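You operate a simulated robot arm through the tools that you are given. There is no shell and no other tool.

You are at the controls of a simulated two-armed robot. One attempt, no reset.

## Task
Start the plate line, set its light slider to HALF, then scan the shuttle's plate.
Fine: brake to FREE; shuttle to SCAN and left there.

It is judged by the outcome, as a careful person would: the job done as asked, and still so three seconds after it is handed in. It fails if anything else is knocked over, pushed out of place, dropped, spilled or broken.

## Robot
Two 7-joint arms with fingered hands on one trunk that stands fixed in place. Base frame: the origin is at the foot of the trunk, x ahead of it, y to its left, z up; the work surface is at about z = 88. Units: cm, rad, N and s.
The left shoulder is at [7, 16.2, 137.1], the right one opposite. With the tool pointing down near the work surface each hand reaches from about 10 to 78 cm from the base axis, measured 20 degrees to its own side. Payload 4 kg a hand.
Tool frame (each hand has its own): the origin (TCP) lies between the finger pads and is the grasp point; the fingertips stand 2.6 cm ahead of it; z points along the fingers, y is the line along which they close. The gripper opens to 13.2 cm; its body begins 7.3 cm behind the TCP. The gripper is a hand of 4 fingers: y runs from the thumb to the fingers, the wrist lies at [0, 0, -22.4] in the tool frame, and closing takes about 1.5 s.
Orientation is that of the tool frame in the base frame, as a unit quaternion [x, y, z, w]. With the fingers straight down and closing along the base's y, the tool's x points along the base's -x, its y along +y and its z along -z.

## Interface
- The arms move only by the tool jog_arm. It takes "left_plan", "right_plan" or both (then of equal length, played together; a hand with none holds still); each is a list of rows, each a list of 7 numbers: the turn, a rotation vector about the tool's x, y, z in rad, then the shift along the tool's x, y, z in cm, then the gripper command, from -1 (shut) to 1 (fully open), values between in proportion. In form: [[wx, wy, wz, x, y, z, hand], ...]. A call has 1 to 20 rows; each row is the pose to reach, as a shift and turn from the pose commanded when the call began, along the tool's axes at that moment. A row lasts 0.2 s, in which the tool goes at most 5 cm and 0.15 rad; a call with a longer step from one row to the next is refused whole, and so is a gripper value outside its range. Where a pose cannot be reached the arm comes as near as it can. A force on the tool above 50 N (or 10 N above the force at the start of the call, whichever is more), or a blocked arm, ends the call early, and 0.2 s more pass. Each finger travels about 4.5 cm/s and halts on what it meets, pressing with about 31 N; the grip force reading is that of the motor and also rises with nothing between the fingers. The clock runs only during rows and for 0.2 s after the last one: add rows that repeat a pose to give the fingers time. It gives the time, the measured TCP pose, the force on the tool (base axes), the opening and the grip force at its end, in the units of the frame above (readings bear some noise), with the torque about the TCP (base axes, N m) and any sound that the robot's microphone picked up, and new pictures: "pictures" is both (left out), scene, wrist or none (wrist: the cameras of the hands that moved).
- Cameras (640 x 400 px; columns grow to the right, rows downward): "scene" is now at [13.95, -2.48, 158.66]; the picture's right is [-0.36, -0.93, 0.00], its down [-0.61, 0.24, -0.76] and it looks along [0.71, -0.28, -0.65] (base axes); focal length 315 px, centre (320, 200). "left" rides on the left gripper at [-7.3, 0.6, -9.4] in its tool frame; the picture's right is [-0.08, -1.00, 0.00], its down [0.79, -0.06, -0.62] and it looks along [0.61, -0.05, 0.79] (tool axes); focal length 230 px, centre (320, 200). "right" rides on the right gripper at [7.3, 0.6, -9.4] in its tool frame; the picture's right is [-0.08, 1.00, 0.00], its down [-0.78, -0.06, -0.62] and it looks along [-0.61, -0.05, 0.79] (tool axes); focal length 230 px, centre (320, 200). There is no depth. A picture from a camera that has moved, and an enlarged one, comes with that camera's place and axes in the base frame and with its lens. The place of the scene camera against the robot may be out by one fixed shift of up to 1.8 cm in any direction.
- raise_lower(by): slides the trunk up (or, below 0, down) by that many cm; the arms and the scene camera ride with it, the base frame stays. It gives what a move gives, with no picture.
- preshape(shape, hand): the hand has 4 fingers and takes this shape, open, in about a second: jaw (thumb against the fingers, like two jaws); tri (thumb and two fingers); tip (a fingertip pinch); poke (one finger out to press); point (the index stretched); flat (the hand flat); cup (the hand cupped); fist (a fist). The gripper value then closes the fingers along that shape, each until it touches; the sizes above hold for jaw. It gives what a move gives, with no picture.
- aim_head(pan, tilt): turns the head with the scene camera to pan (to the left, within 1.501 rad either way) and tilt (down, from -0.506 to 1.204), counted from straight ahead of the robot. It gives what a move gives, and a new picture of the scene camera.
- close_up(camera, box): a new picture of the part [left, top, right, bottom] of that camera's present view, enlarged. It takes no simulated time.
- finish_job(): hands the job in; it is judged then, once.

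Places have to be worked out from the pictures, the camera data and where the tool is seen. Open the grippers and draw the arms clear of the work before you hand the job in, unless the task says otherwise.

The tools are called as a command line: name --argument value ..., lists and objects as JSON in quotes. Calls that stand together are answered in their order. jog_arm: Moves the arms, as the interface text tells. Its arguments: {"type":"object","properties":{"left_plan":{"type":"array","items":{"type":"array","items":{"type":"number"}}},"right_plan":{"type":"array","items":{"type":"array","items":{"type":"number"}}},"pictures":{"type":"string","enum":["both","scene","wrist","none"]}},"required":[]} The other tools are called the same way: raise_lower (by) moves the trunk up or down; preshape (shape, hand) gives the hand a shape; aim_head (pan, tilt) turns the head that bears the scene camera; close_up (camera, box) takes an enlarged picture of a part of a camera's view; finish_job () hands the job in.

At the start:

```text
clock: 0.0
left_position: [48.4, -0.37, 135.85]
left_orientation: [-0.001, 1.0, 0.0, 0.0]
left_force: [0.7, 1.0, -0.5]
left_wrist_torque: [0.01, 0.04, 0.02]
left_finger_gap: 13.18
left_grasp_force: 0.0
left_shape: jaw
right_position: [37.5, -40.1, 128.05]
right_orientation: [0.0, 1.0, -0.001, 0.0]
right_force: [0.3, 0.9, 0.0]
right_wrist_torque: [0.01, 0.0, -0.01]
right_finger_gap: 13.18
right_grasp_force: 0.0
right_shape: jaw
trunk travel left (down, up): [-85.0, 9.0]
head pan, tilt (commanded): [-0.372, 0.709]
```

scene: 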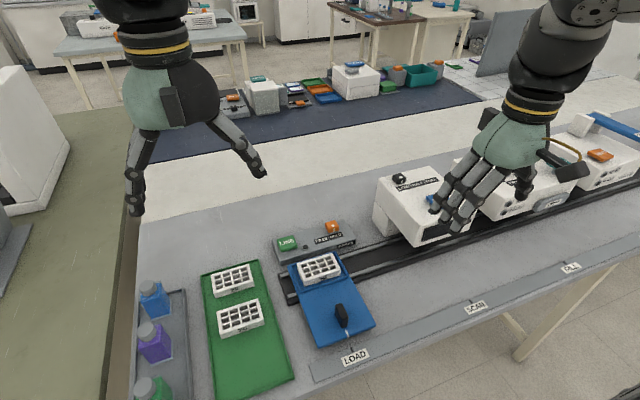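
right: 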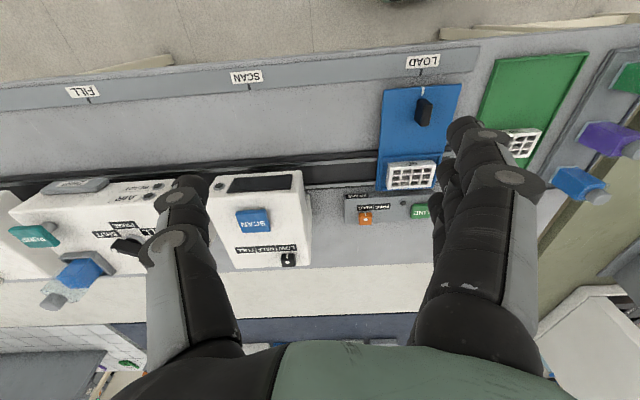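
left: 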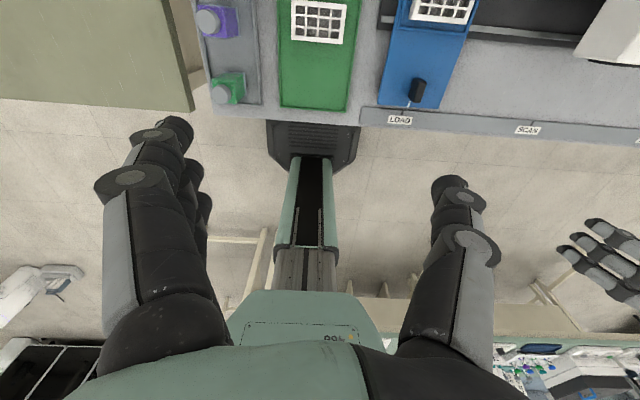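

I see a line with a blue shuttle at LOAD, a LINE button box behind it with an orange control (brake?), a SCAN machine with a slider/knob, and a FILL machine. I take close-ups to read the labels first.

close_up --camera "scene" --box '[260, 200, 400, 290]'

close_up --camera "scene" --box '[360, 150, 520, 250]'

close_up --camera "right" --box '[190, 150, 350, 280]'

close_up --camera "right" --box '[330, 60, 490, 230]'

```text
4.44 times, centred on (330, 245) of scene
camera zoom: at [13.95, -2.48, 158.66], right [-0.36, -0.93, 0.0], down [-0.61, 0.24, -0.76], along [0.71, -0.28, -0.65], focal length 1399 px, centre (276, 0)
```

zoom: 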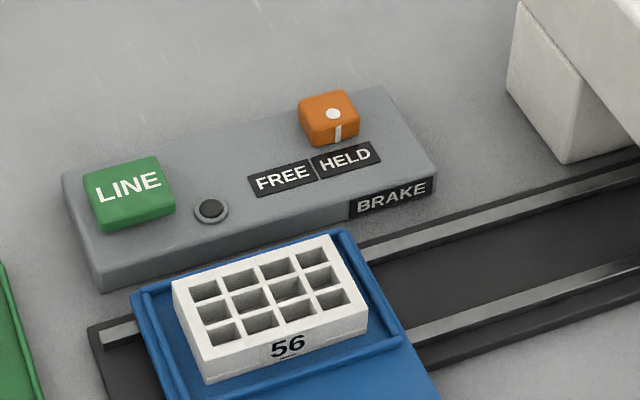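

```text
4.00 times, centred on (440, 200) of scene
camera zoom: at [13.95, -2.48, 158.66], right [-0.36, -0.93, 0.0], down [-0.61, 0.24, -0.76], along [0.71, -0.28, -0.65], focal length 1259 px, centre (-160, 200)
```

zoom: 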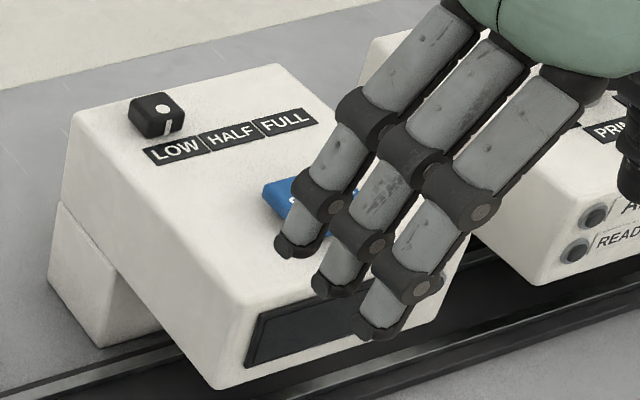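

```text
3.08 times, centred on (270, 215) of right
camera zoom: at [30.47, -39.48, 137.58], right [0.08, 1.0, 0.0], down [0.78, -0.06, 0.62], along [0.61, -0.05, -0.79], focal length 708 px, centre (474, 154)
```

zoom: 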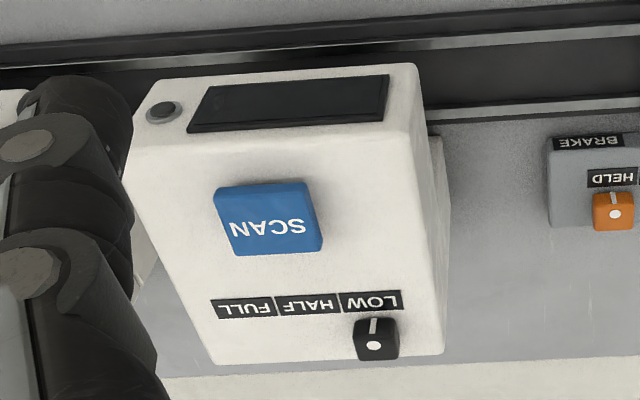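

```text
2.35 times, centred on (410, 145) of right
camera zoom: at [30.47, -39.48, 137.58], right [0.08, 1.0, 0.0], down [0.78, -0.06, 0.62], along [0.61, -0.05, -0.79], focal length 541 px, centre (108, 329)
```

zoom: 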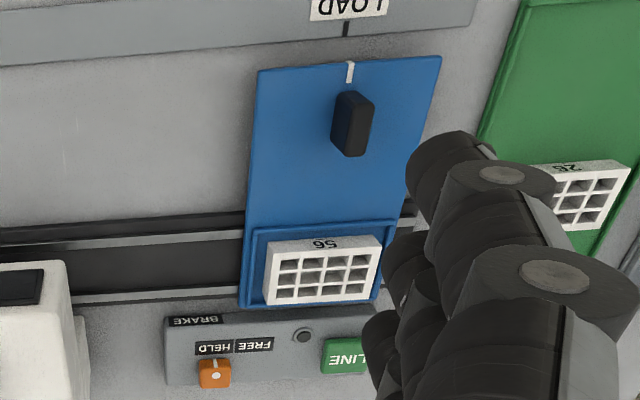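

The panel reads LINE (green button), lamp, BRAKE at HELD (FREE is to its left, +y), and the scanner has a light slider at LOW plus a blue SCAN button. By triangulation: LINE ≈ (72,-16,92), brake knob ≈ (74,-30.5,92), light knob ≈ (73,-50.4,105), SCAN ≈ (61,-55,104), handle ≈ (46,-20,93). I try the poke shape on the right hand to see where its finger lies.

preshape --shape "poke" --hand "right"

```text
clock: 0.9
left_position: [48.44, -0.47, 135.92]
left_orientation: [0.0, 1.0, 0.0, -0.002]
left_force: [0.4, -0.3, 0.4]
left_wrist_torque: [0.03, 0.02, 0.02]
left_finger_gap: 13.17
left_grasp_force: 0.0
left_shape: jaw
right_position: [37.6, -40.03, 128.24]
right_orientation: [0.0, 1.0, 0.001, 0.0]
right_force: [-0.3, 0.6, 0.5]
right_wrist_torque: [0.01, -0.03, 0.01]
right_finger_gap: 0.0
right_grasp_force: 0.1
right_shape: poke
trunk travel left (down, up): [-85.0, 9.0]
head pan, tilt (commanded): [-0.372, 0.709]
```

I look at the poke shape through both cameras to find the fingertip.

close_up --camera "right" --box '[0, 0, 640, 400]'

close_up --camera "scene" --box '[360, 50, 640, 225]'

```text
1.00 times, centred on (320, 200) of right (not enlarged: the box is as wide or as high as the picture)
camera zoom: at [30.47, -39.48, 137.57], right [0.08, 1.0, 0.0], down [0.78, -0.06, 0.62], along [0.61, -0.05, -0.79], focal length 230 px, centre (320, 200)
```

zoom: 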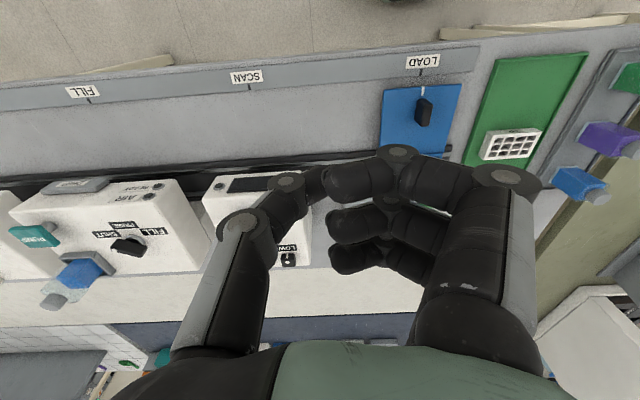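

```text
2.29 times, centred on (500, 138) of scene
camera zoom: at [13.95, -2.48, 158.66], right [-0.36, -0.93, 0.0], down [-0.61, 0.24, -0.76], along [0.71, -0.28, -0.65], focal length 719 px, centre (-91, 343)
```

zoom: 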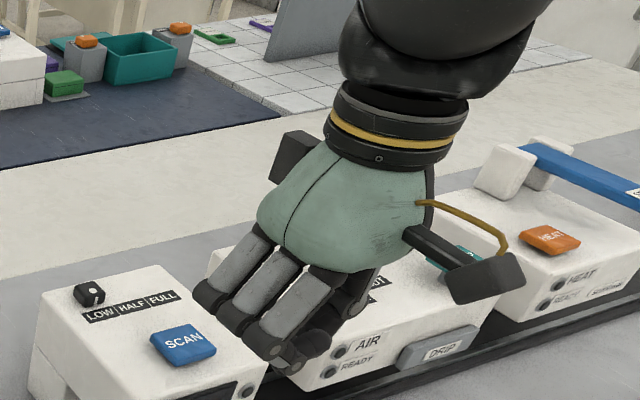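

The poke shape curls the index to meet the thumb near the TCP, with no clean straight tip. I check the "point" shape for comparison.

preshape --shape "point" --hand "right"

close_up --camera "right" --box '[0, 0, 640, 400]'

close_up --camera "scene" --box '[360, 50, 640, 225]'

```text
clock: 1.8
left_position: [48.42, -0.43, 135.81]
left_orientation: [0.0, 1.0, 0.0, -0.001]
left_force: [-0.1, 0.1, 0.1]
left_wrist_torque: [0.0, 0.03, 0.0]
left_finger_gap: 13.17
left_grasp_force: 0.0
left_shape: jaw
right_position: [37.63, -39.86, 128.17]
right_orientation: [0.0, 1.0, 0.0, 0.0]
right_force: [-0.1, -0.4, 0.2]
right_wrist_torque: [0.01, -0.01, 0.0]
right_finger_gap: 12.61
right_grasp_force: 0.0
right_shape: point
trunk travel left (down, up): [-85.0, 9.0]
head pan, tilt (commanded): [-0.372, 0.709]
```

```text
1.00 times, centred on (320, 200) of right (not enlarged: the box is as wide or as high as the picture)
camera zoom: at [30.47, -39.47, 137.58], right [0.08, 1.0, 0.0], down [0.78, -0.06, 0.62], along [0.61, -0.05, -0.79], focal length 230 px, centre (320, 200)
```

zoom: 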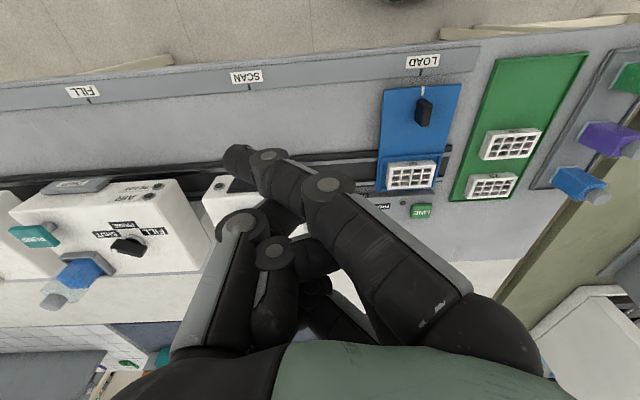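

```text
2.29 times, centred on (500, 138) of scene
camera zoom: at [13.95, -2.48, 158.66], right [-0.36, -0.93, 0.0], down [-0.61, 0.24, -0.76], along [0.71, -0.28, -0.65], focal length 719 px, centre (-91, 343)
```

zoom: 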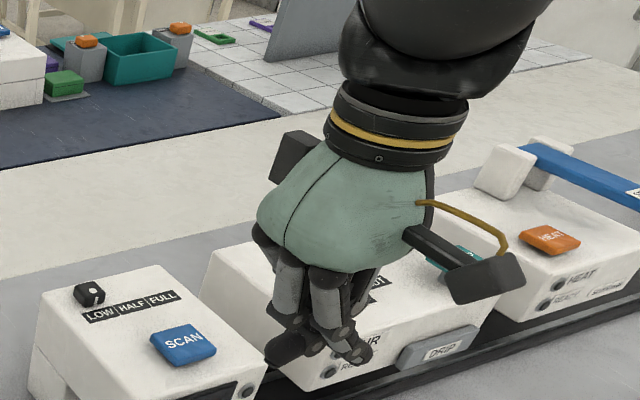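

"Point" angles the index sideways, which is hard to place. I check the "tip" pinch as a candidate for the slider knobs.

preshape --shape "tip" --hand "right"

close_up --camera "right" --box '[0, 0, 640, 400]'

close_up --camera "scene" --box '[360, 50, 640, 225]'

```text
clock: 2.7
left_position: [48.36, -0.47, 135.86]
left_orientation: [0.0, 1.0, 0.0, -0.001]
left_force: [0.0, -0.1, 0.3]
left_wrist_torque: [0.01, 0.01, -0.01]
left_finger_gap: 13.18
left_grasp_force: 0.1
left_shape: jaw
right_position: [37.57, -40.05, 128.13]
right_orientation: [0.0, 1.0, 0.0, 0.0]
right_force: [0.3, 0.3, 0.0]
right_wrist_torque: [0.03, 0.01, -0.01]
right_finger_gap: 13.18
right_grasp_force: 0.0
right_shape: tip
trunk travel left (down, up): [-85.0, 9.0]
head pan, tilt (commanded): [-0.372, 0.709]
```

```text
1.00 times, centred on (320, 200) of right (not enlarged: the box is as wide or as high as the picture)
camera zoom: at [30.47, -39.47, 137.58], right [0.08, 1.0, 0.0], down [0.78, -0.06, 0.62], along [0.61, -0.05, -0.79], focal length 230 px, centre (320, 200)
```

zoom: 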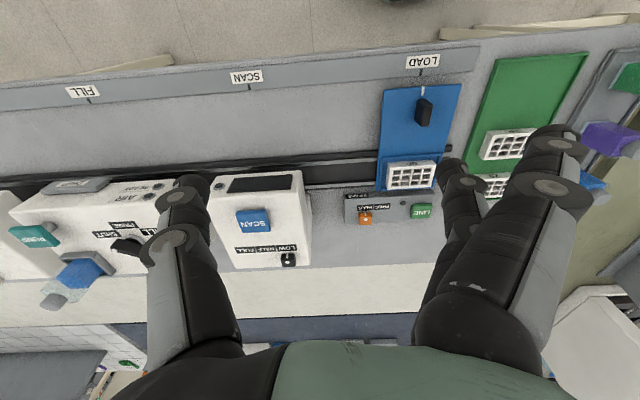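

```text
2.29 times, centred on (500, 138) of scene
camera zoom: at [13.95, -2.48, 158.66], right [-0.36, -0.93, 0.0], down [-0.61, 0.24, -0.76], along [0.71, -0.28, -0.65], focal length 719 px, centre (-91, 343)
```

zoom: 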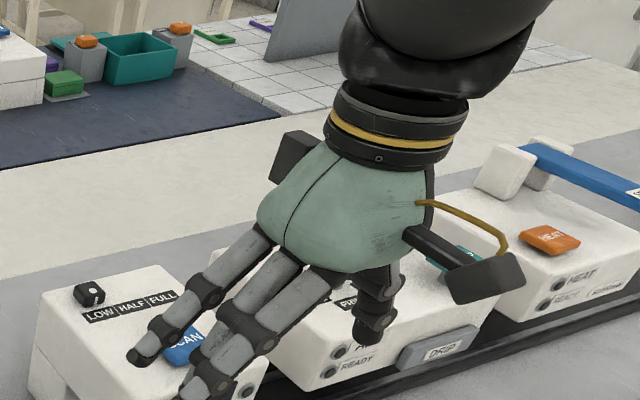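

Jaw has known geometry, so I'll use it: closed for pressing, a pinch for sliders. First I return to jaw, move the left arm out of the way, and bring the right hand above the LINE box tilted forward.

preshape --shape "jaw" --hand "right"

jog_arm --left_plan '[[0, 0, 0, 1, 3, 0, 1], [0, 0, 0, 2, 6, 0, 1], [0, 0, 0, 3, 9, 0, 1], [0, 0, 0, 4, 12, 0, 1], [0, 0, 0, 5, 15, 0, 1], [0, 0, 0, 6, 18, 0, 1], [0, 0, 0, 7, 21, 0, 1], [0, 0, 0, 8, 24, 0, 1], [0, 0, 0, 9, 27, 0, 1]]' --right_plan '[[0, -0.05, 0, -1.5, 1, 1, 1], [0, -0.1, 0, -4.5, 3, 3, 1], [0, -0.16, 0, -7.5, 6, 5.5, 1], [0, -0.22, 0, -10.5, 9, 8, 0.5], [0, -0.28, 0, -13.5, 12, 10.5, 0], [0, -0.34, 0, -16.5, 15, 13, -0.5], [0, -0.4, 0, -19, 18, 15.5, -1], [0, -0.46, 0, -21, 20.5, 18, -1], [0, -0.5, 0, -22.4, 22, 20, -1]]' --pictures "both"

```text
clock: 3.6
left_position: [48.37, -0.32, 136.02]
left_orientation: [0.0, 1.0, 0.0, -0.001]
left_force: [-0.9, -0.1, -0.2]
left_wrist_torque: [0.02, -0.04, -0.02]
left_finger_gap: 13.18
left_grasp_force: 0.0
left_shape: jaw
right_position: [37.48, -39.88, 128.16]
right_orientation: [0.0, 1.0, 0.001, 0.0]
right_force: [-0.8, -1.0, -1.0]
right_wrist_torque: [0.02, 0.01, 0.02]
right_finger_gap: 13.21
right_grasp_force: 0.0
right_shape: jaw
trunk travel left (down, up): [-85.0, 9.0]
head pan, tilt (commanded): [-0.372, 0.709]
```

```text
clock: 5.6
left_position: [39.4, 26.85, 135.81]
left_orientation: [0.001, 1.0, -0.001, -0.001]
left_force: [-0.3, 0.1, 1.1]
left_wrist_torque: [-0.01, -0.02, -0.01]
left_finger_gap: 13.2
left_grasp_force: 0.1
left_shape: jaw
right_position: [60.03, -17.89, 108.06]
right_orientation: [0.001, 0.968, 0.0, 0.249]
right_force: [0.6, 0.4, -0.7]
right_wrist_torque: [-0.02, 0.0, 0.03]
right_finger_gap: 1.34
right_grasp_force: 0.0
right_shape: jaw
trunk travel left (down, up): [-85.0, 9.0]
head pan, tilt (commanded): [-0.372, 0.709]
camera scene: at [13.94, -2.28, 158.67], right [-0.36, -0.93, 0.0], down [-0.61, 0.24, -0.76], along [0.71, -0.28, -0.65], focal length 315 px, centre (320, 200)
camera right: at [49.27, -17.25, 112.82], right [0.07, 1.0, 0.04], down [0.39, -0.06, 0.92], along [0.92, -0.05, -0.39], focal length 230 px, centre (320, 200)
camera left: at [46.64, 27.48, 145.09], right [0.08, -1.0, 0.0], down [-0.78, -0.06, 0.62], along [-0.62, -0.05, -0.79], focal length 230 px, centre (320, 200)
```

scene: 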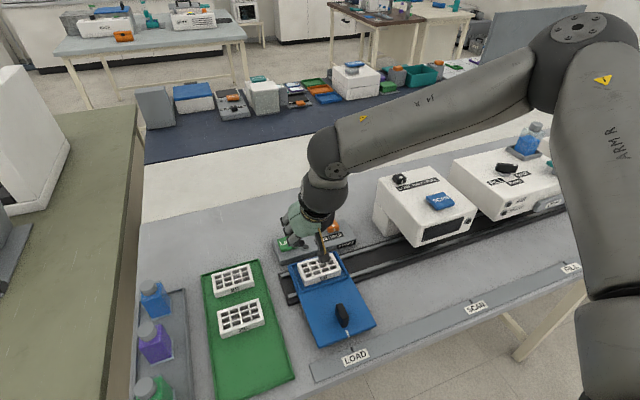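
right: 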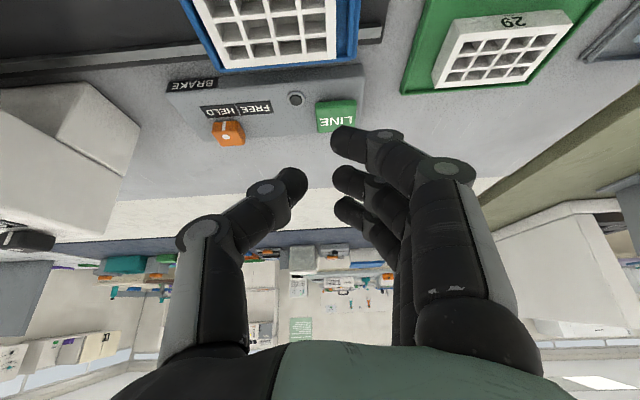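
left: 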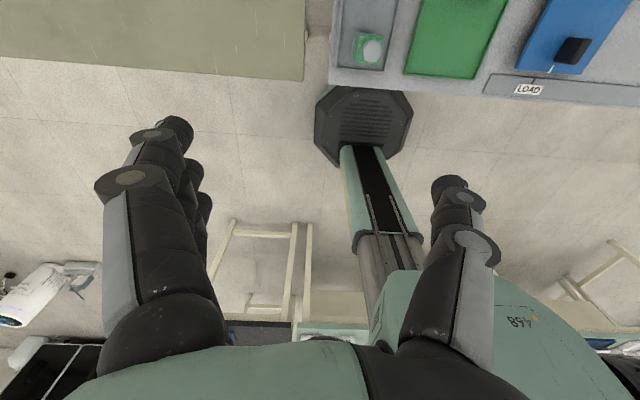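

The hand is above the plate, still closing. I take a close-up from the wrist camera to refine LINE and brake positions.

close_up --camera "right" --box '[160, 60, 380, 200]'

close_up --camera "scene" --box '[260, 180, 380, 260]'

close_up --camera "scene" --box '[365, 150, 505, 255]'

```text
2.86 times, centred on (270, 130) of right
camera zoom: at [49.27, -17.25, 112.82], right [0.07, 1.0, 0.04], down [0.39, -0.06, 0.92], along [0.92, -0.05, -0.39], focal length 657 px, centre (463, 400)
```

zoom: 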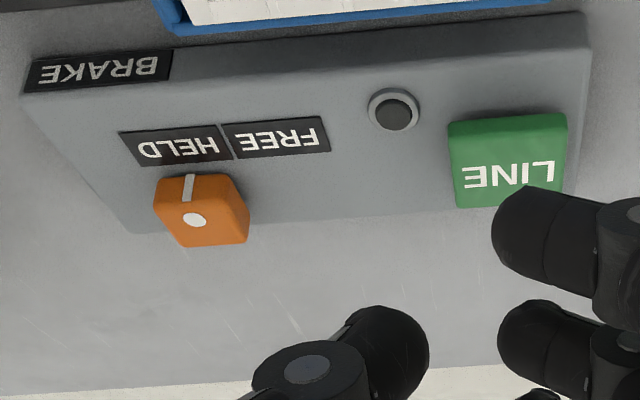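

```text
5.00 times, centred on (320, 220) of scene
camera zoom: at [13.94, -2.28, 158.67], right [-0.36, -0.93, 0.0], down [-0.61, 0.24, -0.76], along [0.71, -0.28, -0.65], focal length 1574 px, centre (320, 100)
```

zoom: 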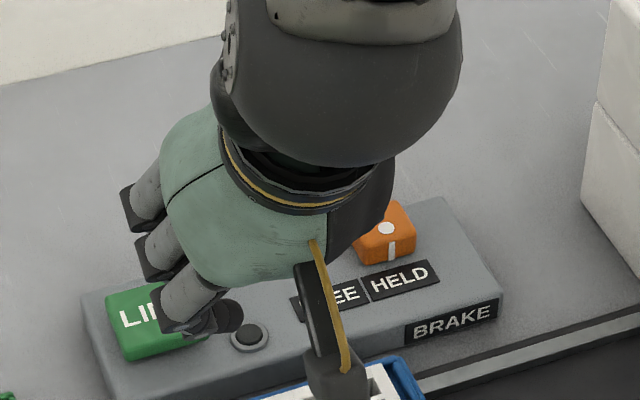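

```text
3.81 times, centred on (435, 202) of scene
camera zoom: at [13.94, -2.28, 158.67], right [-0.36, -0.93, 0.0], down [-0.61, 0.24, -0.76], along [0.71, -0.28, -0.65], focal length 1199 px, centre (-118, 190)
```

zoom: 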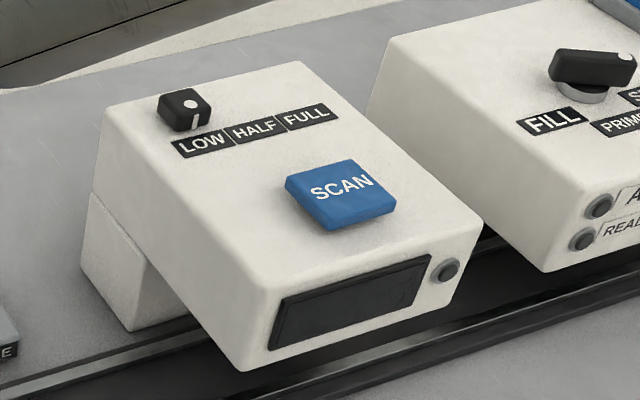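

Refined: LINE top ≈ (72.6,-16.0,91.1), brake knob top ≈ (73.3,-30.75,92.4), FREE label at y ≈ -26.2 and HELD at y ≈ -30.85. I move the closed fingertips to about 4 cm above LINE, with less tilt.

jog_arm --right_plan '[[0, 0.05, 0, -1, 0.3, 2.4, -1], [0, 0.1, 0, -2, 0.6, 4.9, -1], [0, 0.15, 0, -3, 0.9, 7.3, -1], [0, 0.2, 0, -4, 1.2, 9.7, -1], [0, 0.25, 0, -5, 1.5, 12.1, -1], [0, 0.3, 0, -5.83, 1.9, 14.58, -1]]' --pictures "both"

```text
clock: 7.0
left_position: [39.37, 26.57, 135.88]
left_orientation: [-0.001, 1.0, 0.0, -0.002]
left_force: [-0.4, -1.0, 0.2]
left_wrist_torque: [-0.01, 0.04, -0.03]
left_finger_gap: 13.2
left_grasp_force: 0.1
left_shape: jaw
right_position: [61.99, -24.6, 105.81]
right_orientation: [0.0, 0.995, 0.002, 0.101]
right_force: [-0.1, -0.2, 0.0]
right_wrist_torque: [0.0, -0.02, 0.03]
right_finger_gap: 0.02
right_grasp_force: 31.0
right_shape: jaw
right hand out of reach, approached as far as the arm can: row 1, 2, 3, 4, 5, 6
trunk travel left (down, up): [-85.0, 9.0]
head pan, tilt (commanded): [-0.372, 0.709]
camera scene: at [13.95, -2.5, 158.66], right [-0.36, -0.93, 0.0], down [-0.61, 0.24, -0.76], along [0.71, -0.28, -0.65], focal length 315 px, centre (320, 200)
camera right: at [53.1, -24.08, 113.54], right [0.07, 1.0, 0.02], down [0.65, -0.06, 0.76], along [0.76, -0.04, -0.65], focal length 230 px, centre (320, 200)
```

scene: 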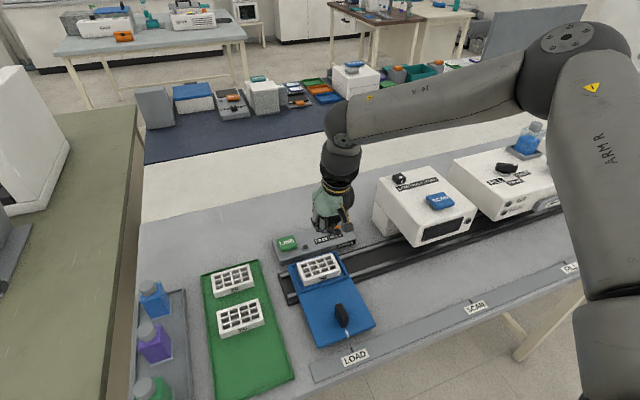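
right: 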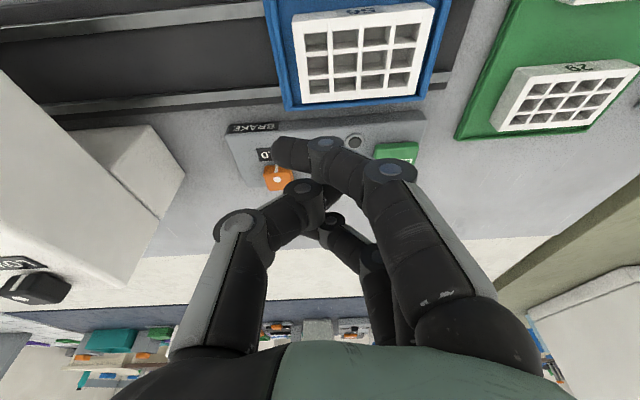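

The arm fell short: it stopped at (62,-24.6,106), well inside the stated radius, so a joint limit or awkward elbow posture is likely. I look at the arm by turning the head.

aim_head --pan -0.8 --tilt 0.35

```text
clock: 7.9
left_position: [39.32, 26.68, 135.85]
left_orientation: [0.001, 1.0, -0.001, -0.001]
left_force: [-0.4, -0.7, 0.0]
left_wrist_torque: [-0.04, -0.02, -0.01]
left_finger_gap: 13.21
left_grasp_force: 0.0
left_shape: jaw
right_position: [61.94, -24.53, 105.81]
right_orientation: [0.0, 0.995, 0.002, 0.102]
right_force: [0.5, 0.6, 1.1]
right_wrist_torque: [-0.01, 0.01, 0.03]
right_finger_gap: 0.01
right_grasp_force: 31.0
right_shape: jaw
trunk travel left (down, up): [-85.0, 9.0]
head pan, tilt (commanded): [-0.799, 0.351]
camera scene: at [12.57, -6.05, 161.87], right [-0.72, -0.7, 0.0], down [-0.24, 0.25, -0.94], along [0.66, -0.67, -0.34], focal length 315 px, centre (320, 200)
```

scene: 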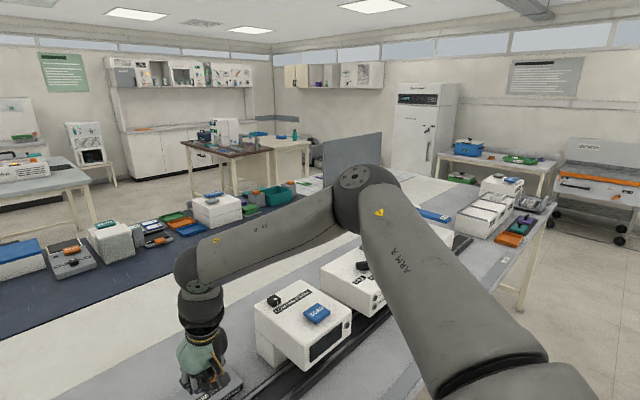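

The elbow is raised and out to the right, so the forearm comes in from the right and the wrist is probably at its limit. I try yawing the hand counter-clockwise (seen from above) to relieve it. I keep the shift at zero and check where it goes.

jog_arm --right_plan '[[0, 0, -0.1, 0, 0, 0, -1], [0, 0, -0.2, 0, 0, 0, -1], [0, 0, -0.3, 0, 0, 0, -1], [0, 0, -0.4, 0, 0, 0, -1], [0, 0, -0.5, 0, 0, 0, -1], [0, 0, -0.6, 0, 0, 0, -1]]' --pictures "both"

```text
clock: 9.3
left_position: [39.49, 26.7, 135.85]
left_orientation: [0.0, 1.0, -0.001, 0.0]
left_force: [-0.2, 0.0, -0.8]
left_wrist_torque: [0.01, 0.01, -0.01]
left_finger_gap: 13.19
left_grasp_force: 0.0
left_shape: jaw
right_position: [61.89, -24.37, 105.95]
right_orientation: [-0.295, 0.95, -0.029, 0.097]
right_force: [0.7, 0.1, 0.7]
right_wrist_torque: [-0.02, 0.01, 0.02]
right_finger_gap: 0.0
right_grasp_force: 31.3
right_shape: jaw
trunk travel left (down, up): [-85.0, 9.0]
head pan, tilt (commanded): [-0.799, 0.351]
camera scene: at [12.57, -6.07, 161.87], right [-0.72, -0.7, 0.0], down [-0.24, 0.25, -0.94], along [0.65, -0.67, -0.34], focal length 315 px, centre (320, 200)
camera right: at [54.04, -28.1, 113.99], right [-0.49, 0.87, -0.1], down [0.54, 0.39, 0.74], along [0.68, 0.31, -0.66], focal length 230 px, centre (320, 200)
```

scene: 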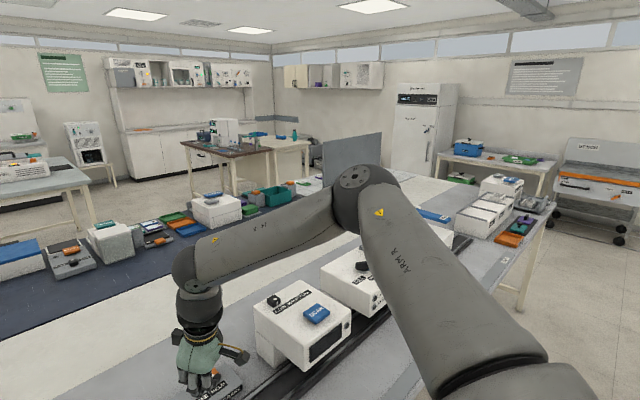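
right: 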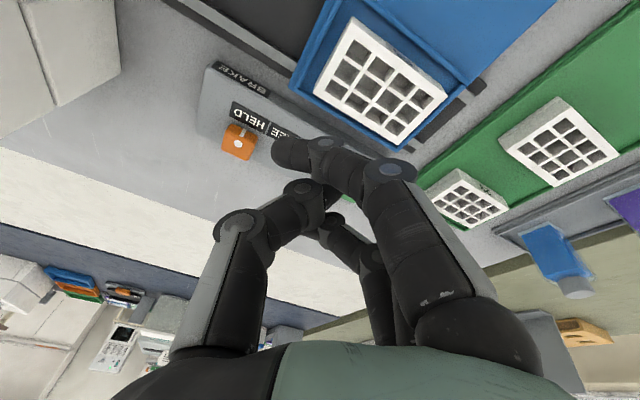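

The yaw worked fully, and the command base was reset to where the hand actually stopped. I probe reach next with small forward steps in base +x at constant height.

jog_arm --right_plan '[[0, 0, 0, -1.61, -1.11, 0.4, -1], [0, 0, 0, -3.23, -2.22, 0.8, -1], [0, 0, 0, -4.84, -3.33, 1.21, -1], [0, 0, 0, -6.46, -4.44, 1.61, -1]]' --pictures "none"

```text
clock: 10.3
left_position: [39.36, 26.69, 135.78]
left_orientation: [0.0, 1.0, 0.0, -0.001]
left_force: [-0.3, 0.1, -0.1]
left_wrist_torque: [-0.02, 0.0, 0.02]
left_finger_gap: 13.2
left_grasp_force: 0.1
left_shape: jaw
right_position: [65.14, -27.26, 108.2]
right_orientation: [-0.294, 0.951, -0.029, 0.096]
right_force: [-0.6, 0.8, 0.7]
right_wrist_torque: [0.01, 0.01, 0.02]
right_finger_gap: 0.02
right_grasp_force: 31.7
right_shape: jaw
right hand out of reach, approached as far as the arm can: row 1, 2, 3, 4
trunk travel left (down, up): [-85.0, 9.0]
head pan, tilt (commanded): [-0.799, 0.351]
```

The hand slides along a limit surface, as if the elbow can't come forward, left and down from this high posture. I back off to (50,-35,110) with zero yaw and a larger forward tilt, to find a better arm posture.

jog_arm --right_plan '[[0.02, -0.065, 0.099, 2.7, 0.3, -0.8, -1], [0.04, -0.129, 0.197, 5.4, 0.6, -1.6, -1], [0.06, -0.194, 0.296, 8.1, 0.9, -2.4, -1], [0.08, -0.259, 0.395, 10.8, 1.2, -3.2, -1], [0.1, -0.323, 0.493, 13.5, 1.5, -4.0, -1], [0.12, -0.388, 0.592, 16.25, 1.84, -4.78, -1]]' --pictures "scene"

```text
clock: 11.7
left_position: [39.15, 26.47, 135.89]
left_orientation: [0.001, 1.0, 0.0, 0.0]
left_force: [1.1, 0.5, -0.7]
left_wrist_torque: [0.0, -0.02, -0.01]
left_finger_gap: 13.22
left_grasp_force: 0.1
left_shape: jaw
right_position: [50.05, -34.73, 109.9]
right_orientation: [0.001, 0.955, 0.002, 0.297]
right_force: [-0.8, -0.1, 0.4]
right_wrist_torque: [-0.04, 0.02, -0.01]
right_finger_gap: 0.02
right_grasp_force: 30.9
right_shape: jaw
trunk travel left (down, up): [-85.0, 9.0]
head pan, tilt (commanded): [-0.799, 0.351]
camera scene: at [12.34, -6.23, 161.89], right [-0.72, -0.7, 0.0], down [-0.24, 0.25, -0.94], along [0.66, -0.67, -0.34], focal length 315 px, centre (320, 200)
```

scene: 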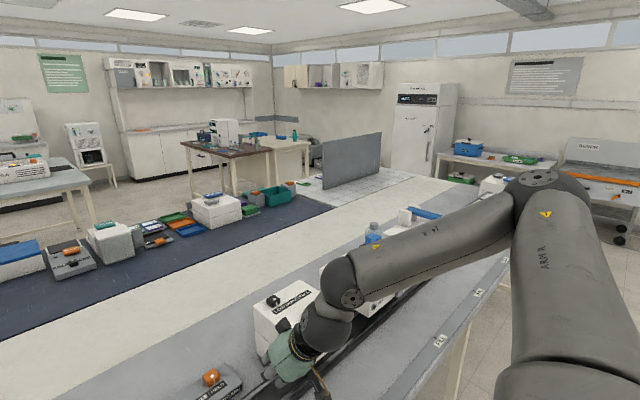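

The elbow swung out with the retreat and the pose was reached without trouble. I try approaching lower and more to the right, to (65,-30,102) at 0.6 rad tilt, to see whether this region is reachable.

jog_arm --right_plan '[[0, 0, 0, -1.3, 0.8, 2.5, -1], [0, 0, 0, -2.6, 1.7, 5.0, -1], [0, 0, 0, -3.9, 2.5, 7.5, -1], [0, 0, 0, -5.2, 3.3, 10.0, -1], [0, 0, 0, -6.5, 4.2, 12.5, -1], [0, 0, 0, -7.86, 5, 15.07, -1]]' --pictures "scene"

```text
clock: 13.1
left_position: [39.49, 26.67, 135.72]
left_orientation: [0.0, 1.0, 0.0, -0.001]
left_force: [0.4, 1.2, -0.1]
left_wrist_torque: [-0.03, 0.05, 0.05]
left_finger_gap: 13.2
left_grasp_force: 0.0
left_shape: jaw
right_position: [65.3, -29.37, 101.76]
right_orientation: [0.001, 0.955, 0.001, 0.296]
right_force: [0.5, -0.2, 0.1]
right_wrist_torque: [0.0, -0.02, -0.03]
right_finger_gap: 0.02
right_grasp_force: 31.1
right_shape: jaw
trunk travel left (down, up): [-85.0, 9.0]
head pan, tilt (commanded): [-0.799, 0.351]
camera scene: at [12.71, -6.02, 161.87], right [-0.72, -0.7, 0.0], down [-0.24, 0.25, -0.94], along [0.65, -0.67, -0.34], focal length 315 px, centre (320, 200)
```

scene: 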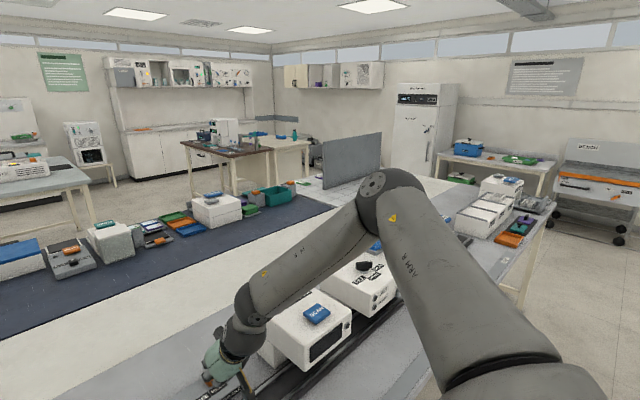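

With 0.6 rad tilt this reaches (65,-29,102), so I keep this tilt. I turn the head back toward the panel and move above LINE at about (72,-15.5,101).

jog_arm --right_plan '[[0, 0, 0, -1, 2.8, 0.9, -1], [0, 0, 0, -2, 5.6, 1.8, -1], [0, 0, 0, -3, 8.4, 2.7, -1], [0, 0, 0, -4, 11.2, 3.6, -1], [0, 0, 0, -5.08, 13.9, 4.45, -1]]' --pictures "wrist"

aim_head --pan -0.35 --tilt 0.75

```text
clock: 14.3
left_position: [39.36, 26.74, 135.75]
left_orientation: [-0.001, 1.0, 0.0, -0.001]
left_force: [-0.5, -0.1, 1.0]
left_wrist_torque: [-0.03, -0.01, 0.0]
left_finger_gap: 13.22
left_grasp_force: 0.1
left_shape: jaw
right_position: [66.83, -22.55, 105.51]
right_orientation: [-0.001, 0.955, 0.001, 0.296]
right_force: [0.0, 0.4, -0.2]
right_wrist_torque: [0.01, 0.02, 0.03]
right_finger_gap: 0.02
right_grasp_force: 31.1
right_shape: jaw
right hand out of reach, approached as far as the arm can: row 2, 3, 4, 5
trunk travel left (down, up): [-85.0, 9.0]
head pan, tilt (commanded): [-0.799, 0.351]
camera right: at [55.69, -22.0, 109.23], right [0.06, 1.0, 0.05], down [0.3, -0.06, 0.95], along [0.95, -0.05, -0.3], focal length 230 px, centre (320, 200)
```

right: 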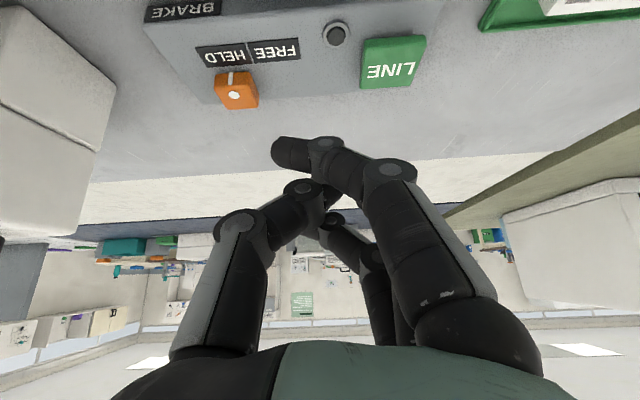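

```text
clock: 15.2
left_position: [39.43, 26.68, 135.81]
left_orientation: [0.001, 1.0, 0.0, -0.001]
left_force: [0.3, -0.3, 1.0]
left_wrist_torque: [0.05, 0.02, 0.05]
left_finger_gap: 13.2
left_grasp_force: 0.1
left_shape: jaw
right_position: [66.8, -22.54, 105.64]
right_orientation: [0.001, 0.955, 0.001, 0.296]
right_force: [0.1, -0.1, -0.7]
right_wrist_torque: [0.0, -0.02, 0.02]
right_finger_gap: 0.0
right_grasp_force: 31.0
right_shape: jaw
trunk travel left (down, up): [-85.0, 9.0]
head pan, tilt (commanded): [-0.351, 0.75]
camera scene: at [13.84, -2.28, 158.32], right [-0.34, -0.94, 0.0], down [-0.64, 0.23, -0.73], along [0.69, -0.25, -0.68], focal length 315 px, centre (320, 200)
```

scene: 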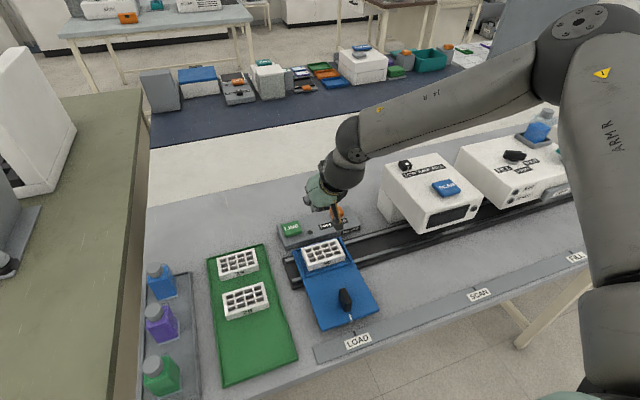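

The limit is consistent with the elbow not being able to come down, as a boundary plane fits all of the stopped poses. Lowering the trunk should solve that, so I first raise and retract the right hand to about (48,-35,133).

jog_arm --right_plan '[[0, 0, 0, 0, -1.5, -4.1, -1], [0, 0, 0, 0, -3, -8.2, -1], [0, 0, 0, 0, -4.6, -12.4, -1], [0, 0, 0, 0, -6.2, -16.6, -1], [0, 0, 0, 0, -7.8, -20.8, -1], [0, 0, 0, 0, -9.4, -25, -1], [0, 0, 0, 0, -11, -29.2, -1], [0, 0, 0, 0, -12.5, -33.2, -1]]' --pictures "none"

```text
clock: 17.0
left_position: [39.05, 26.54, 135.94]
left_orientation: [-0.001, 1.0, 0.0, 0.001]
left_force: [0.5, -0.5, 0.9]
left_wrist_torque: [0.03, 0.0, 0.03]
left_finger_gap: 13.18
left_grasp_force: 0.0
left_shape: jaw
right_position: [47.75, -35.19, 132.81]
right_orientation: [-0.001, 0.955, 0.0, 0.296]
right_force: [0.1, -0.4, -0.3]
right_wrist_torque: [0.03, -0.03, 0.03]
right_finger_gap: 0.0
right_grasp_force: 30.6
right_shape: jaw
trunk travel left (down, up): [-85.0, 9.0]
head pan, tilt (commanded): [-0.351, 0.75]
```

The right hand is at (48,-35,133), so I lower the trunk 25 cm. That leaves the hands at about z 108 and 111, clear of everything.

raise_lower --by -25

aim_head --pan -0.35 --tilt 0.6

```text
clock: 19.6
left_position: [39.36, 26.58, 110.9]
left_orientation: [0.001, 1.0, 0.0, 0.0]
left_force: [0.5, 0.8, -0.3]
left_wrist_torque: [0.0, 0.01, 0.02]
left_finger_gap: 13.2
left_grasp_force: 0.1
left_shape: jaw
right_position: [48.0, -35.15, 107.77]
right_orientation: [0.0, 0.955, 0.0, 0.296]
right_force: [-0.9, 0.6, -0.4]
right_wrist_torque: [-0.01, 0.03, -0.01]
right_finger_gap: 0.01
right_grasp_force: 31.0
right_shape: jaw
trunk travel left (down, up): [-60.0, 34.0]
head pan, tilt (commanded): [-0.351, 0.75]
```

```text
clock: 20.3
left_position: [39.51, 26.72, 110.81]
left_orientation: [-0.001, 1.0, 0.0, 0.0]
left_force: [0.5, 0.2, 0.3]
left_wrist_torque: [-0.01, -0.02, 0.02]
left_finger_gap: 13.19
left_grasp_force: 0.1
left_shape: jaw
right_position: [48.1, -35.13, 107.91]
right_orientation: [0.001, 0.955, 0.0, 0.296]
right_force: [0.3, 0.0, -1.0]
right_wrist_torque: [0.01, -0.02, 0.0]
right_finger_gap: 0.02
right_grasp_force: 30.9
right_shape: jaw
trunk travel left (down, up): [-60.0, 34.0]
head pan, tilt (commanded): [-0.351, 0.6]
camera scene: at [14.35, -2.44, 134.59], right [-0.34, -0.94, 0.0], down [-0.53, 0.19, -0.82], along [0.77, -0.28, -0.57], focal length 315 px, centre (320, 200)
```

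scene: 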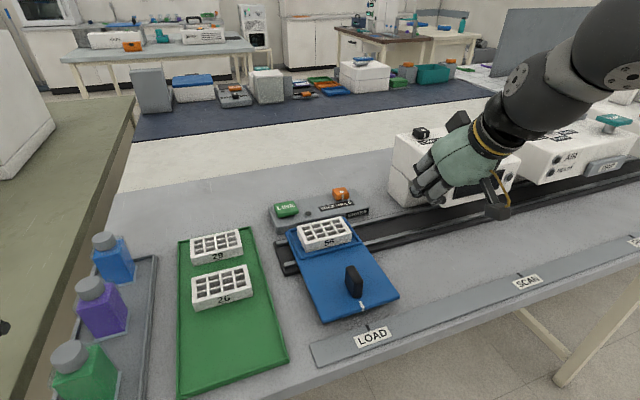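

With the trunk 25 cm lower, I move again toward a point above LINE, TCP about (71,-16,101) at 0.6 rad tilt.

jog_arm --right_plan '[[0, 0, 0, -1.9, 2.4, 2.3, -1], [0, 0, 0, -3.8, 4.8, 4.6, -1], [0, 0, 0, -5.7, 7.2, 7.0, -1], [0, 0, 0, -7.6, 9.6, 9.3, -1], [0, 0, 0, -9.5, 12, 11.6, -1], [0, 0, 0, -11.4, 14.4, 13.9, -1], [0, 0, 0, -13.3, 16.8, 16.3, -1], [0, 0, 0, -15.1, 19.1, 18.6, -1]]' --pictures "both"

```text
clock: 22.1
left_position: [39.37, 26.54, 110.91]
left_orientation: [0.0, 1.0, -0.001, 0.0]
left_force: [-0.6, -0.3, -0.6]
left_wrist_torque: [-0.01, 0.01, 0.0]
left_finger_gap: 13.2
left_grasp_force: 0.1
left_shape: jaw
right_position: [69.0, -17.79, 101.74]
right_orientation: [0.001, 0.955, 0.0, 0.295]
right_force: [0.1, -0.3, -0.3]
right_wrist_torque: [0.03, -0.01, 0.0]
right_finger_gap: 0.02
right_grasp_force: 31.3
right_shape: jaw
right hand out of reach, approached as far as the arm can: row 8
trunk travel left (down, up): [-60.0, 34.0]
head pan, tilt (commanded): [-0.351, 0.6]
camera scene: at [14.31, -2.5, 134.6], right [-0.34, -0.94, 0.0], down [-0.53, 0.19, -0.83], along [0.77, -0.28, -0.56], focal length 315 px, centre (320, 200)
camera right: at [57.9, -17.2, 105.33], right [0.07, 1.0, 0.04], down [0.3, -0.06, 0.95], along [0.95, -0.05, -0.3], focal length 230 px, centre (320, 200)
```

scene: 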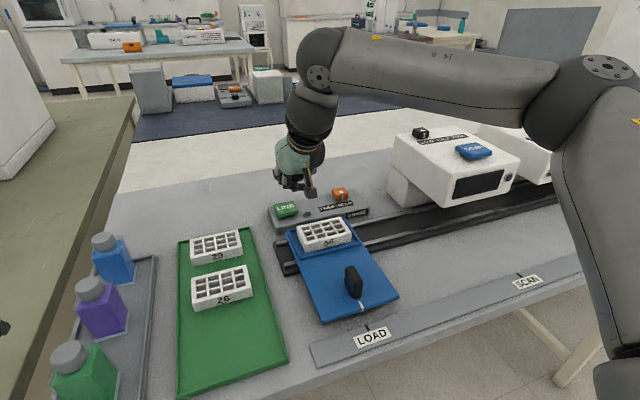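
right: 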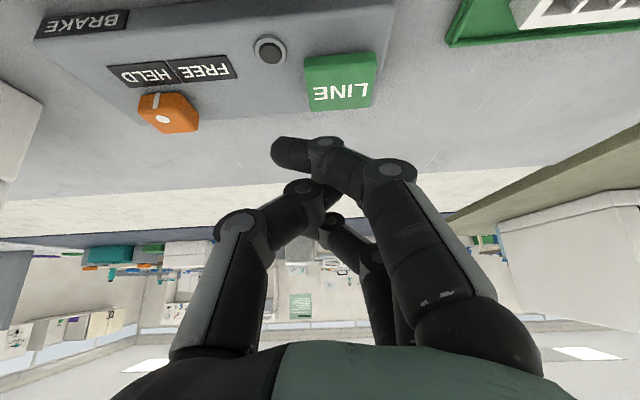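

It got to (69,-17.8,101.7), a little short of LINE. I'll lower the trunk further and also turn the tilt heading about 35° to the left, which moves the wrist right; first I raise both hands.

jog_arm --left_plan '[[0, 0, 0, 0, 0, -3.4, 1], [0, 0, 0, 0, 0, -6.8, 1], [0, 0, 0, 0, 0, -10.2, 1], [0, 0, 0, 0, 0, -13.6, 1], [0, 0, 0, 0, 0, -17, 1], [0, 0, 0, 0, 0, -20, 1]]' --right_plan '[[0, 0, 0, -0.2, -1.4, -3.5, -1], [-0.069, 0, -0.1, -0.4, -2.8, -7, -1], [-0.138, 0, -0.2, -0.6, -4.2, -10.6, -1], [-0.207, 0, -0.3, -0.8, -5.6, -14.2, -1], [-0.276, 0, -0.4, -1.0, -7, -17.8, -1], [-0.345, 0, -0.503, -1.26, -8.2, -21.3, -1]]' --pictures "none"

raise_lower --by -15

```text
clock: 23.5
left_position: [44.34, 24.15, 121.44]
left_orientation: [-0.001, 1.0, -0.001, 0.001]
left_force: [-0.5, -0.2, 0.2]
left_wrist_torque: [-0.01, -0.01, -0.01]
left_finger_gap: 13.18
left_grasp_force: 0.0
left_shape: jaw
left hand out of reach, approached as far as the arm can: row 2, 3, 4, 5, 6
right_position: [57.46, -25.98, 119.89]
right_orientation: [-0.289, 0.91, 0.09, 0.282]
right_force: [-0.6, 0.4, 1.8]
right_wrist_torque: [-0.04, 0.02, -0.01]
right_finger_gap: 0.0
right_grasp_force: 30.8
right_shape: jaw
trunk travel left (down, up): [-60.0, 34.0]
head pan, tilt (commanded): [-0.351, 0.6]
```

```text
clock: 25.2
left_position: [44.44, 24.1, 106.41]
left_orientation: [-0.001, 1.0, 0.0, 0.001]
left_force: [0.1, 0.2, 0.3]
left_wrist_torque: [0.01, 0.02, 0.0]
left_finger_gap: 13.21
left_grasp_force: 0.1
left_shape: jaw
right_position: [57.68, -26.14, 104.68]
right_orientation: [-0.287, 0.911, 0.089, 0.281]
right_force: [1.2, -0.1, 1.0]
right_wrist_torque: [-0.01, 0.02, -0.01]
right_finger_gap: 0.0
right_grasp_force: 30.7
right_shape: jaw
trunk travel left (down, up): [-45.0, 49.0]
head pan, tilt (commanded): [-0.351, 0.6]
```

The trunk is now 40 cm lower and the hand is at (57.7,-26.1,104.7) with the tilt heading left. I move above LINE to TCP about (71.5,-16.5,100).

jog_arm --right_plan '[[0, 0, 0, -2.2, 0, 2.6, -1], [0, 0, 0, -4.5, 0, 5.3, -1], [0, 0, 0, -6.7, 0, 8, -1], [0, 0, 0, -9, 0, 10.7, -1], [0, 0, 0, -11.2, 0, 13.3, -1]]' --pictures "both"

```text
clock: 26.4
left_position: [44.54, 24.09, 106.3]
left_orientation: [0.0, 1.0, -0.001, 0.0]
left_force: [0.2, -0.2, 0.0]
left_wrist_torque: [0.03, -0.01, 0.0]
left_finger_gap: 13.2
left_grasp_force: 0.1
left_shape: jaw
right_position: [70.09, -17.77, 99.96]
right_orientation: [-0.285, 0.912, 0.088, 0.283]
right_force: [0.2, 0.1, -0.4]
right_wrist_torque: [-0.02, 0.0, -0.01]
right_finger_gap: 0.0
right_grasp_force: 31.6
right_shape: jaw
right hand out of reach, approached as far as the arm can: row 5
trunk travel left (down, up): [-45.0, 49.0]
head pan, tilt (commanded): [-0.351, 0.6]
camera scene: at [14.38, -2.45, 119.6], right [-0.34, -0.94, 0.0], down [-0.53, 0.19, -0.83], along [0.77, -0.28, -0.56], focal length 315 px, centre (320, 200)
camera right: at [60.67, -23.77, 103.65], right [-0.52, 0.86, 0.04], down [0.28, 0.12, 0.95], along [0.81, 0.5, -0.3], focal length 230 px, centre (320, 200)
```

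scene: 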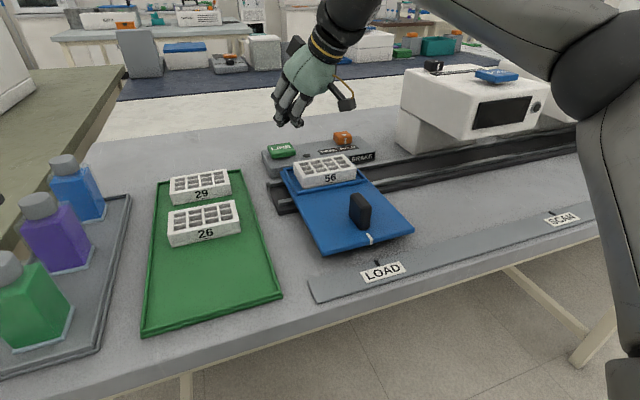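
right: 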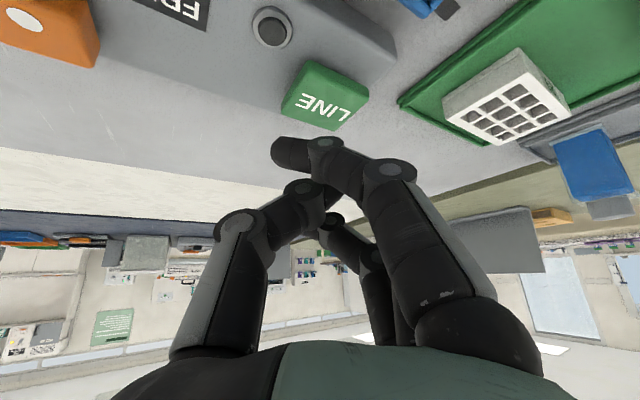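

The limit stopped the hand at (70.1,-17.8,100), and LINE is just below and ahead. Before lowering the trunk more I take the left hand, now over the bottle tray, back to (20,38), where nothing lies below it.

jog_arm --left_plan '[[0, 0, 0, 2, 0, -1.5, 1], [0, 0, 0, 6, 1, -3, 1], [0, 0, 0, 10, 3, -3, 1], [0, 0, 0, 14, 6, -3, 1], [0, 0, 0, 18, 9, -3, 1], [0, 0, 0, 21.5, 12, -3, 1], [0, 0, 0, 24.5, 14, -3, 1]]' --pictures "wrist"

```text
clock: 28.0
left_position: [21.46, 20.94, 97.97]
left_orientation: [-0.001, 1.0, 0.0, -0.001]
left_force: [0.5, 0.3, -0.8]
left_wrist_torque: [0.04, 0.03, 0.01]
left_finger_gap: 13.17
left_grasp_force: 0.1
left_shape: jaw
left hand out of reach, approached as far as the arm can: row 1, 2, 3, 4, 5, 6, 7
right_position: [70.13, -17.53, 100.02]
right_orientation: [-0.287, 0.911, 0.09, 0.282]
right_force: [0.4, -0.7, 0.4]
right_wrist_torque: [0.03, 0.03, -0.04]
right_finger_gap: 0.04
right_grasp_force: 31.0
right_shape: jaw
trunk travel left (down, up): [-45.0, 49.0]
head pan, tilt (commanded): [-0.351, 0.6]
camera left: at [28.74, 21.56, 107.21], right [0.08, -1.0, 0.0], down [-0.78, -0.06, 0.62], along [-0.62, -0.05, -0.79], focal length 230 px, centre (320, 200)
```

left: 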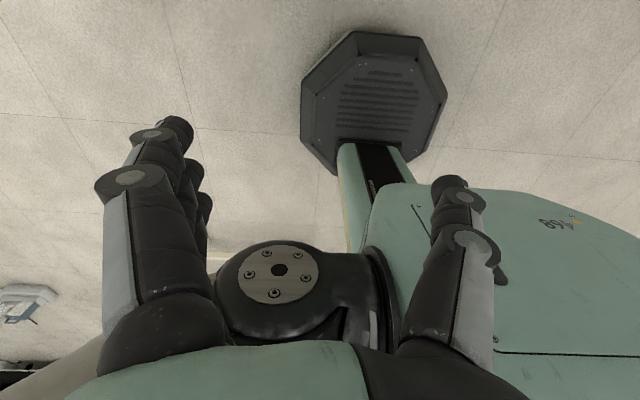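

The left hand is back near its own shoulder, clear of the table. Now I raise and retract the right hand by 15 cm and lower the trunk another 15 cm.

jog_arm --right_plan '[[0, 0, 0, -0.7, 0.2, -4, -1], [0, 0, 0, -1.5, 0.5, -8, -1], [0, 0, 0, -2.2, 0.7, -12, -1], [0, 0, 0, -2.97, 0.98, -16.1, -1]]' --pictures "none"

raise_lower --by -15

```text
clock: 29.0
left_position: [21.43, 21.02, 98.07]
left_orientation: [0.0, 1.0, 0.001, 0.001]
left_force: [0.2, -0.2, -0.3]
left_wrist_torque: [0.01, -0.01, 0.0]
left_finger_gap: 13.18
left_grasp_force: 0.0
left_shape: jaw
right_position: [61.91, -21.35, 113.43]
right_orientation: [-0.287, 0.91, 0.09, 0.284]
right_force: [-0.3, 0.1, -0.5]
right_wrist_torque: [0.0, 0.0, 0.01]
right_finger_gap: 0.0
right_grasp_force: 30.9
right_shape: jaw
right hand out of reach, approached as far as the arm can: row 1, 2, 3, 4
trunk travel left (down, up): [-45.0, 49.0]
head pan, tilt (commanded): [-0.351, 0.6]
```

```text
clock: 30.8
left_position: [21.41, 20.78, 82.9]
left_orientation: [-0.001, 1.0, 0.0, 0.0]
left_force: [-1.0, 0.2, -0.2]
left_wrist_torque: [0.0, -0.01, 0.0]
left_finger_gap: 13.21
left_grasp_force: 0.0
left_shape: jaw
right_position: [62.11, -21.35, 98.33]
right_orientation: [-0.286, 0.911, 0.09, 0.284]
right_force: [-0.8, -0.4, 0.2]
right_wrist_torque: [-0.03, -0.02, 0.0]
right_finger_gap: 0.02
right_grasp_force: 31.0
right_shape: jaw
trunk travel left (down, up): [-30.0, 64.0]
head pan, tilt (commanded): [-0.351, 0.6]
```

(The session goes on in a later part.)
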